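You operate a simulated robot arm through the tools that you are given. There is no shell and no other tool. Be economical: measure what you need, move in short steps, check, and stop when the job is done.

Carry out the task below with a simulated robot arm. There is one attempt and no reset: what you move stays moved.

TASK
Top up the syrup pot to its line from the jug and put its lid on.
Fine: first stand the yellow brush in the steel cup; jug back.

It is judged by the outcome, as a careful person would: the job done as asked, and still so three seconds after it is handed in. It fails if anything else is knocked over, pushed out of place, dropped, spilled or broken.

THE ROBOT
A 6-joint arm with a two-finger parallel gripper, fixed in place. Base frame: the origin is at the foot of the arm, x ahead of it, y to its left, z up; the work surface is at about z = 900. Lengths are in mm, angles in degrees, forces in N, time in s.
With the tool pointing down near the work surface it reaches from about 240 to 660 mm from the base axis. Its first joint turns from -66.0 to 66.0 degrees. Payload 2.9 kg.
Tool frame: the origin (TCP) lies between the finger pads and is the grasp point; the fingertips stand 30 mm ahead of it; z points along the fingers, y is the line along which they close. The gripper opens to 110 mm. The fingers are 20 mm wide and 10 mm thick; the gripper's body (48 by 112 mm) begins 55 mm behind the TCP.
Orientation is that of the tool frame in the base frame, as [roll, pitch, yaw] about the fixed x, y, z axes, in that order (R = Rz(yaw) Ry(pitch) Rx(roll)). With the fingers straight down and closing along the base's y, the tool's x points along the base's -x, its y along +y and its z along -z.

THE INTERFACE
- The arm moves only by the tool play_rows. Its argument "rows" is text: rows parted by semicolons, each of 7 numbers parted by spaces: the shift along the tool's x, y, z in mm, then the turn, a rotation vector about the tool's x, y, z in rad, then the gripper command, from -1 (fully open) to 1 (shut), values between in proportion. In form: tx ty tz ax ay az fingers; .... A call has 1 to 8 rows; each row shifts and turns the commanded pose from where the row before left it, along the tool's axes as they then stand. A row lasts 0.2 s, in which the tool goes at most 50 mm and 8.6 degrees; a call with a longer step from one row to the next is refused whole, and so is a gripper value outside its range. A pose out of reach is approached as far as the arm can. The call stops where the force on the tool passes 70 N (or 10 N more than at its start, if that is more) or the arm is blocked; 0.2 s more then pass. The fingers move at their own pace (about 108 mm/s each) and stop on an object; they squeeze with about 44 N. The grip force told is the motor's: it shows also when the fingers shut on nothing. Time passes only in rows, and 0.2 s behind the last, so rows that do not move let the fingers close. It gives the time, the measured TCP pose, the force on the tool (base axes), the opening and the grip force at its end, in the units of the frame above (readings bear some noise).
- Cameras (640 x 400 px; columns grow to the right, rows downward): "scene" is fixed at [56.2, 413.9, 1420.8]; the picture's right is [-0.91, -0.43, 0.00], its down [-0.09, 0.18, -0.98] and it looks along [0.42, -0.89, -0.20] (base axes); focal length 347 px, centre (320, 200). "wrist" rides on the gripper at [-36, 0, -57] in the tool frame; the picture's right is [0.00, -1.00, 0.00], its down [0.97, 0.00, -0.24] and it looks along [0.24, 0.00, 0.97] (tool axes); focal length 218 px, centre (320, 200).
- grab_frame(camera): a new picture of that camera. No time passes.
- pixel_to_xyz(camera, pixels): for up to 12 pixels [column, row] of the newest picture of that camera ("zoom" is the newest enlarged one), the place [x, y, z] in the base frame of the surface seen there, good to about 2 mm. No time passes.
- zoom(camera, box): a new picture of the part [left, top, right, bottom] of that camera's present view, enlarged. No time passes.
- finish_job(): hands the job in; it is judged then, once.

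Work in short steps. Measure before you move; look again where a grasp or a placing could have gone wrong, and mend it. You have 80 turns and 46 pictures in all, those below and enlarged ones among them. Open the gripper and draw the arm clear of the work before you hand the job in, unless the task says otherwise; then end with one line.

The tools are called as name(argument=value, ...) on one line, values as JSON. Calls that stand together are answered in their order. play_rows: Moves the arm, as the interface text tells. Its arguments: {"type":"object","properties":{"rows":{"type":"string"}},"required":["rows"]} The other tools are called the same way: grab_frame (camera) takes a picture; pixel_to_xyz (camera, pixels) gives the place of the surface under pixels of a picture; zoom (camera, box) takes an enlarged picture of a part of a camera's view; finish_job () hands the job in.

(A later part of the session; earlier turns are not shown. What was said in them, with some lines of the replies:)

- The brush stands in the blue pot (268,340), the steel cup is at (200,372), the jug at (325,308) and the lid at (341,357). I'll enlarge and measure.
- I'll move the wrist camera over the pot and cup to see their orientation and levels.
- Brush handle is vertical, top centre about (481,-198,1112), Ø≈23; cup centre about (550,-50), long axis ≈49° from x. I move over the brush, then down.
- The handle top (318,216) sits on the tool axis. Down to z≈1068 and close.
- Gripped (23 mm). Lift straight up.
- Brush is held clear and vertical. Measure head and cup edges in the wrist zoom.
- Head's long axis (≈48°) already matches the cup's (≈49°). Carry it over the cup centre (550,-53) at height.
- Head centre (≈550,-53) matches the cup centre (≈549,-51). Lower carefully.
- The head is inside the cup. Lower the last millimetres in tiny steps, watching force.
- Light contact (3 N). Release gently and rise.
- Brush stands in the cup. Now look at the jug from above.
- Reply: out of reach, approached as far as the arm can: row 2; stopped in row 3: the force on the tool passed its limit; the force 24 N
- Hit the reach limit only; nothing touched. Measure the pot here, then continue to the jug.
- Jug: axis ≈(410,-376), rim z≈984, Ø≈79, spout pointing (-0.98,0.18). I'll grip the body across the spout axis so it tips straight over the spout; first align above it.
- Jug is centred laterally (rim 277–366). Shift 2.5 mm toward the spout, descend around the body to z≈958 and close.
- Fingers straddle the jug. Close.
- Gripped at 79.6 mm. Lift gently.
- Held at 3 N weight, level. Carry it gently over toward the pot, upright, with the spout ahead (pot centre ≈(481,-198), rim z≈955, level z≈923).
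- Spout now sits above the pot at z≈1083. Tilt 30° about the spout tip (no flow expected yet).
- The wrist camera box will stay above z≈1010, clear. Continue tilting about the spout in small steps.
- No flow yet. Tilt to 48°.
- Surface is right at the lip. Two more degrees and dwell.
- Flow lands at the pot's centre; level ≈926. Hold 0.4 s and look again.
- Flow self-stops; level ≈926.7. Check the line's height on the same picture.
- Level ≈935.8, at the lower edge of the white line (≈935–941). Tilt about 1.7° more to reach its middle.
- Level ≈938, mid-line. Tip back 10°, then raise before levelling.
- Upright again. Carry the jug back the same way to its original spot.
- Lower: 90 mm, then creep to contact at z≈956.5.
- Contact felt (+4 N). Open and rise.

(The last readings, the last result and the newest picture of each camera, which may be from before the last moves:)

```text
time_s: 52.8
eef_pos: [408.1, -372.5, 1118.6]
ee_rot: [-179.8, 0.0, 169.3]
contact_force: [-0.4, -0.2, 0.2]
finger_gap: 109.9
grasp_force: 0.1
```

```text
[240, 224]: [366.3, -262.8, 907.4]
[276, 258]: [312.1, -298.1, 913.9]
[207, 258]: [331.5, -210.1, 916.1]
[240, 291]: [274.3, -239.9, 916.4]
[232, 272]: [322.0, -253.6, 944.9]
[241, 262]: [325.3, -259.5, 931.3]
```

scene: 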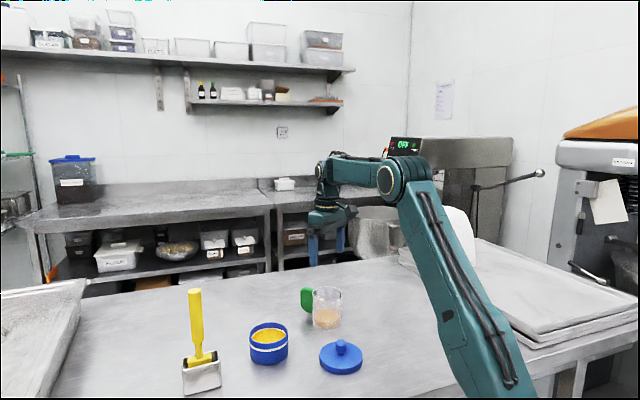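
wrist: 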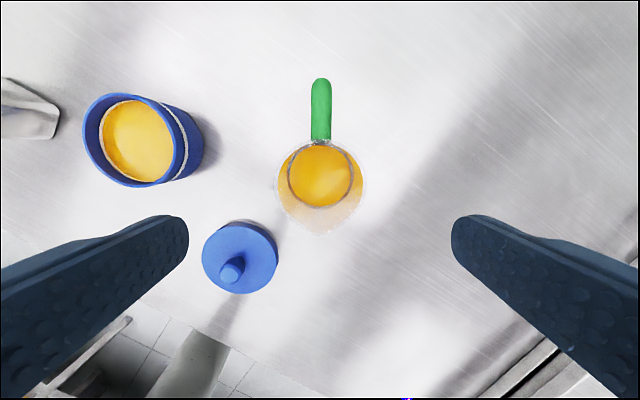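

Jug is back upright. Lid next: move above its knob for a precise look.

play_rows(rows="27.2 25.9 0 0 0 0 -0.1; 27.2 25.9 0 0 0 0 -0.1; 27.2 25.9 0 0 0 0 -0.1; 27.2 25.9 0 0 0 0 -0.1; 0 0 30 0 0 0 -0.1; 0 0 0 0 0 0 -0.1")

zoom(camera="wrist", box=[240, 100, 400, 200])

```text
time_s: 54.2
eef_pos: [321.0, -249.9, 1086.5]
ee_rot: [-180.0, 0.1, 169.4]
contact_force: [-0.5, -0.2, -0.6]
finger_gap: 60.6
grasp_force: 0.0
```

```text
4.00 times, centred on (320, 150) of wrist
```

zoom: 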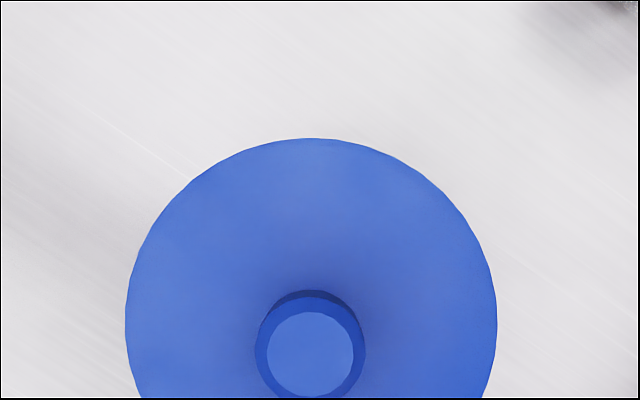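

Knob centre is (1.8, 2.3) off in tool axes; correct, descend to z≈951 and close.

play_rows(rows="1.8 2.3 30 0 0 0 -0.1; 0 0 40 0 0 0 -0.1; 0 0 35 0 0 0 -0.1; 0 0 20 0 0 0 -0.1; 0 0 10 0 0 0 -0.1; 0 0 0 0 0 0 -0.1; 0 0 0 0 0 0 -0.1")

zoom(camera="scene", box=[290, 280, 410, 400])

```text
time_s: 55.8
eef_pos: [320.5, -249.6, 950.5]
ee_rot: [-180.0, -0.1, 169.4]
contact_force: [0.4, 0.1, -0.4]
finger_gap: 60.4
grasp_force: 0.1
```

```text
3.33 times, centred on (350, 340) of scene
```

zoom: 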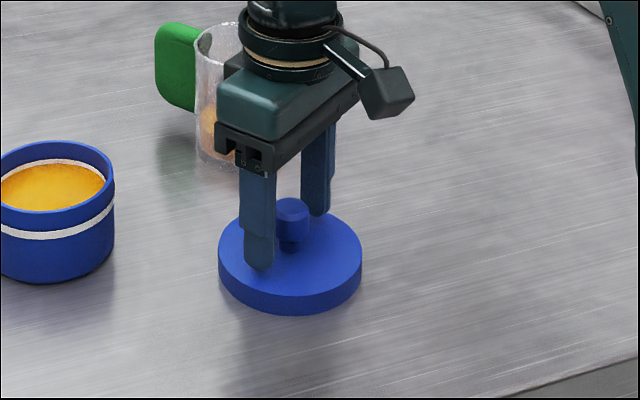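

play_rows(rows="0 0 0 0 0 0 0.2; 0 0 0 0 0 0 0.6; 0 0 0 0 0 0 1; 0 0 0 0 0 0 1; 0 0 -15 0 0 0 1; 0 0 -30 0 0 0 1; 0 0 -40 0 0 0 1; 0 0 -15 0 0 0 1")

grab_frame(camera="wrist")

zoom(camera="scene", box=[290, 240, 410, 360])

```text
time_s: 57.6
eef_pos: [317.7, -247.2, 1052.3]
ee_rot: [-179.8, 0.0, 169.4]
contact_force: [0.5, 0.2, -1.0]
finger_gap: 21.3
grasp_force: 43.5
```

```text
8 pictures are left
```

wrist: 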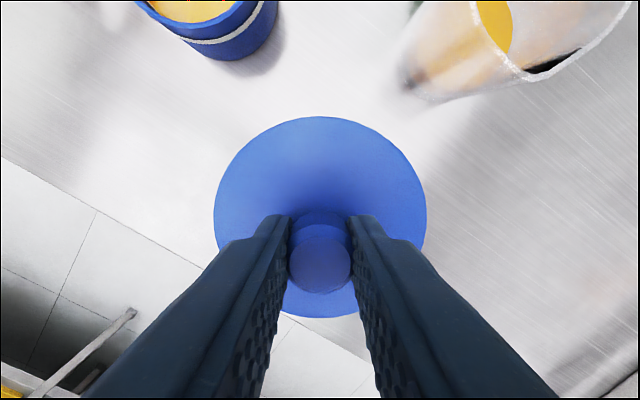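

```text
3.33 times, centred on (350, 300) of scene
```

zoom: 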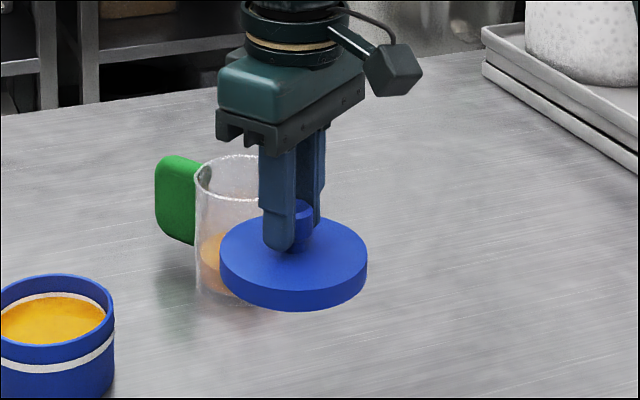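

Lid is held level, centred on the tool (21 mm grip). Refine the pot's rim centre with a scene zoom.

zoom(camera="scene", box=[240, 310, 296, 366])

```text
7.14 times, centred on (268, 338) of scene
```

zoom: 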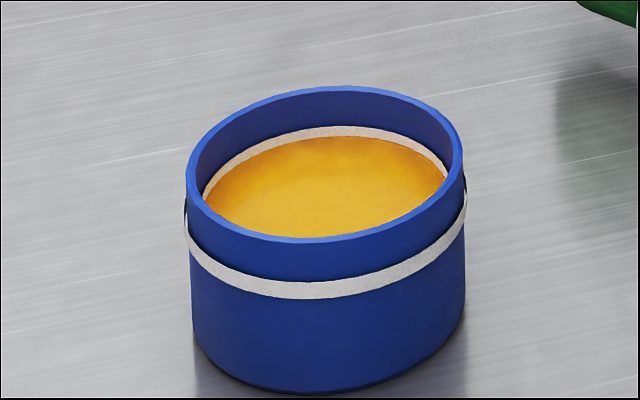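

pixel_to_xyz(camera="zoom", pixels=[[345, 89], [300, 240], [191, 180], [460, 155], [400, 217], [235, 118], [225, 222], [430, 108], [360, 232], [290, 97], [198, 205], [446, 190]])

```text
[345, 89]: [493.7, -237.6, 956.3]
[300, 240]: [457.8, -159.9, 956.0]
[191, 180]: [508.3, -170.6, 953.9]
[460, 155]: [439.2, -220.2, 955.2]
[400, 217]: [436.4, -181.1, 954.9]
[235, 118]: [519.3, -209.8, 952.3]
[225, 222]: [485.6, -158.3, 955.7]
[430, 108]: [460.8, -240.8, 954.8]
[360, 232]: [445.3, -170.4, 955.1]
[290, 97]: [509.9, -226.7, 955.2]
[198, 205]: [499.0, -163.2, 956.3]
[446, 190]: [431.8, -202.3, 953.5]
```

Scene fit gives (477,-198), the earlier wrist fit (481,-198); I'll resolve this with a wrist view past the held lid from higher up.

play_rows(rows="0 0 -20 0 0 0 1; -3.4 15.6 -30 0 0 0 1; -3.4 15.6 -30 0 0 0 1; -3.4 15.6 -30 0 0 0 1; -3.4 15.6 -20 0 0 0 1; -3.4 15.6 -11 0 0 0 1; 0 0 0 0 0 0 1; 0 0 0 0 0 0 1")

zoom(camera="wrist", box=[240, 0, 400, 100])

```text
time_s: 59.4
eef_pos: [349.3, -173.3, 1193.4]
ee_rot: [-180.0, -0.1, 169.3]
contact_force: [-1.0, 0.3, -0.4]
finger_gap: 21.1
grasp_force: 44.9
```

```text
4.00 times, centred on (320, 50) of wrist
```

zoom: 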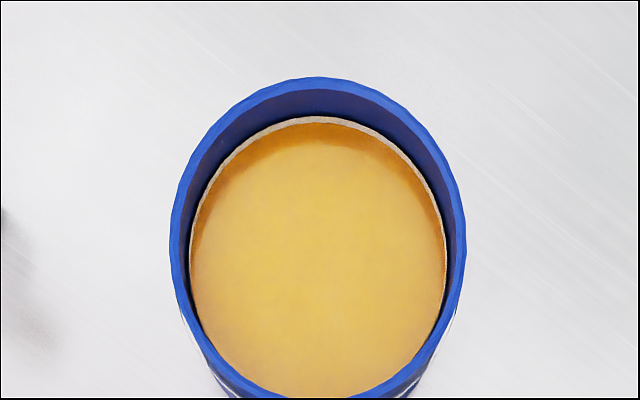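

Relative to the tool, the pot's centre is at x=-134.2, y=+0.6 (world ≈(481,-198)). Move over it and lower to just above the rim.

play_rows(rows="-25 0.6 0 0 0 0 1; -40 0 0 0 0 0 1; -40 0 0 0 0 0 1; -29.6 0 0 0 0 0 1; 0 0 45 0 0 0 1; 0 0 45 0 0 0 1; 0 0 45 0 0 0 1; 0 0 30 0 0 0 1")

zoom(camera="scene", box=[220, 280, 320, 380])

```text
time_s: 61.2
eef_pos: [482.4, -200.0, 1027.3]
ee_rot: [-179.9, 0.1, 169.4]
contact_force: [0.0, 0.3, -1.4]
finger_gap: 20.7
grasp_force: 44.2
```

```text
4.00 times, centred on (270, 330) of scene
```

zoom: 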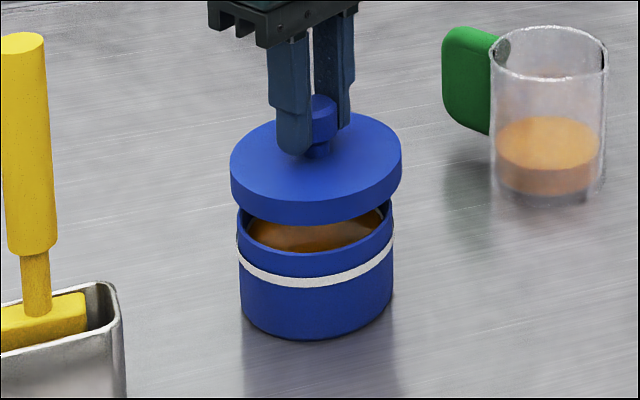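

Lid and pot are concentric (centres both at column 316). Lower slowly.

play_rows(rows="0 0 8 0 0 0 1; 0 0 6 0 0 0 1; 0 0 3 0 0 0 1; 0 0 1.5 0 0 0 1; 0 0 0 0 0 0 1")

play_rows(rows="0 0 1 0 0 0 1; 0 0 1 0 0 0 1; 0 0 0 0 0 0 1")

```text
time_s: 62.4
eef_pos: [481.9, -200.1, 1010.1]
ee_rot: [-179.9, 0.1, 169.4]
contact_force: [-0.8, -0.8, -0.2]
finger_gap: 20.9
grasp_force: 43.8
```

```text
time_s: 63.2
eef_pos: [482.2, -199.8, 1007.2]
ee_rot: [-179.9, 0.0, 169.4]
contact_force: [-0.1, 0.8, -0.6]
finger_gap: 21.1
grasp_force: 43.8
```

play_rows(rows="0 0 1 0 0 0 1; 0 0 1 0 0 0 1; 0 0 0 0 0 0 1")

play_rows(rows="0 0 1 0 0 0 1; 0 0 1 0 0 0 1; 0 0 0 0 0 0 1")

```text
time_s: 64.0
eef_pos: [481.8, -198.5, 1005.7]
ee_rot: [-179.9, 0.0, 169.4]
contact_force: [0.6, 0.1, -0.2]
finger_gap: 21.1
grasp_force: 43.7
```

```text
time_s: 64.8
eef_pos: [480.5, -200.7, 1002.4]
ee_rot: [-179.9, 0.0, 169.4]
contact_force: [-0.3, -0.1, -0.3]
finger_gap: 20.7
grasp_force: 43.5
```

No contact below z=1006, so the skirt is passing over the rim. Keep creeping down.

play_rows(rows="0 0 1 0 0 0 1; 0 0 1 0 0 0 1; 0 0 1 0 0 0 1; 0 0 0 0 0 0 1")

zoom(camera="scene", box=[220, 280, 320, 380])

```text
time_s: 65.8
eef_pos: [481.6, -198.5, 999.9]
ee_rot: [-179.9, 0.0, 169.4]
contact_force: [0.1, 0.0, 0.4]
finger_gap: 20.9
grasp_force: 44.4
```

```text
4.00 times, centred on (270, 330) of scene
```

zoom: 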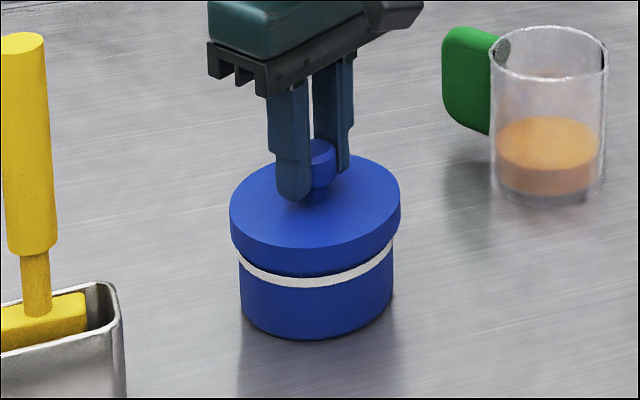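

The skirt is over the rim and level. Continue to seat.

play_rows(rows="0 0 1 0 0 0 1; 0 0 1 0 0 0 1; 0 0 0 0 0 0 1")

play_rows(rows="0 0 1 0 0 0 1; 0 0 1 0 0 0 1; 0 0 0 0 0 0 1")

```text
time_s: 66.6
eef_pos: [482.0, -198.7, 998.6]
ee_rot: [-180.0, 0.0, 169.4]
contact_force: [-0.8, 0.2, 0.0]
finger_gap: 21.0
grasp_force: 43.8
```

```text
time_s: 67.4
eef_pos: [482.7, -199.1, 997.0]
ee_rot: [-179.9, 0.0, 169.4]
contact_force: [-2.2, 2.4, 3.1]
finger_gap: 20.9
grasp_force: 44.0
```

Contact; lid top ≈961 just above the 955.5 rim, so it's seated. Release and retreat upward.

play_rows(rows="0 0 0 0 0 0 0.5; 0 0 0 0 0 0 0.2; 0 0 0 0 0 0 -0.1; 0 0 0 0 0 0 -0.1; 0 0 -20 0 0 0 -0.1; 0 0 -40 0 0 0 -0.1; 0 0 -45 0 0 0 -0.1; 0 0 -45 0 0 0 -0.1")

play_rows(rows="30 0 -30 0 0 0 -1; 40 0 -20 0 0 0 -1; 40 0 0 0 0 0 -1; 40 0 0 0 0 0 -1; 0 0 0 0 0 0 -1")

zoom(camera="scene", box=[160, 260, 380, 400])

zoom(camera="scene", box=[230, 300, 310, 370])

pixel_to_xyz(camera="zoom", pixels=[[200, 150], [400, 150], [310, 220], [260, 110], [370, 110], [340, 200]])

```text
time_s: 69.2
eef_pos: [480.7, -200.6, 1147.5]
ee_rot: [-179.9, 0.0, 169.2]
contact_force: [0.3, 0.1, 0.1]
finger_gap: 60.5
grasp_force: 0.0
```

```text
time_s: 70.4
eef_pos: [336.3, -170.2, 1195.7]
ee_rot: [-179.9, 0.0, 169.4]
contact_force: [-0.2, -0.4, 0.1]
finger_gap: 109.9
grasp_force: 0.0
```

```text
2.86 times, centred on (270, 330) of scene
```

zoom: 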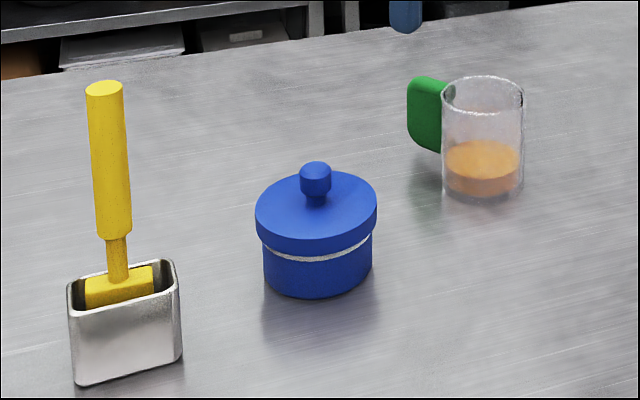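

```text
5.71 times, centred on (270, 335) of scene
```

zoom: 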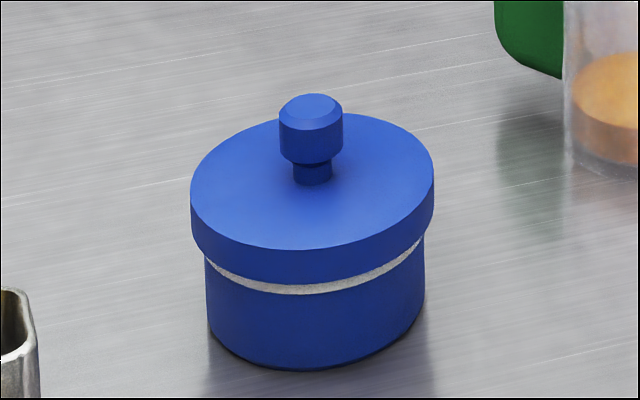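

```text
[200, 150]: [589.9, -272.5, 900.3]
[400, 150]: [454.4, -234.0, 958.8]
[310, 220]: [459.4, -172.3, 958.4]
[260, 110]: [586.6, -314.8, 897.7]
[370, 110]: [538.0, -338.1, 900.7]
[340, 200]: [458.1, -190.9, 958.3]
```

The lid is level and seated (top at z≈958.5), the brush is standing in the cup, the jug is back in place and the arm is clear. Handing in.

finish_job()

```text
The job is handed in.
```

I stood the yellow brush in the steel cup, topped the syrup pot up to its line from the jug, put the jug back and seated the lid on the pot, with nothing spilled or knocked over.
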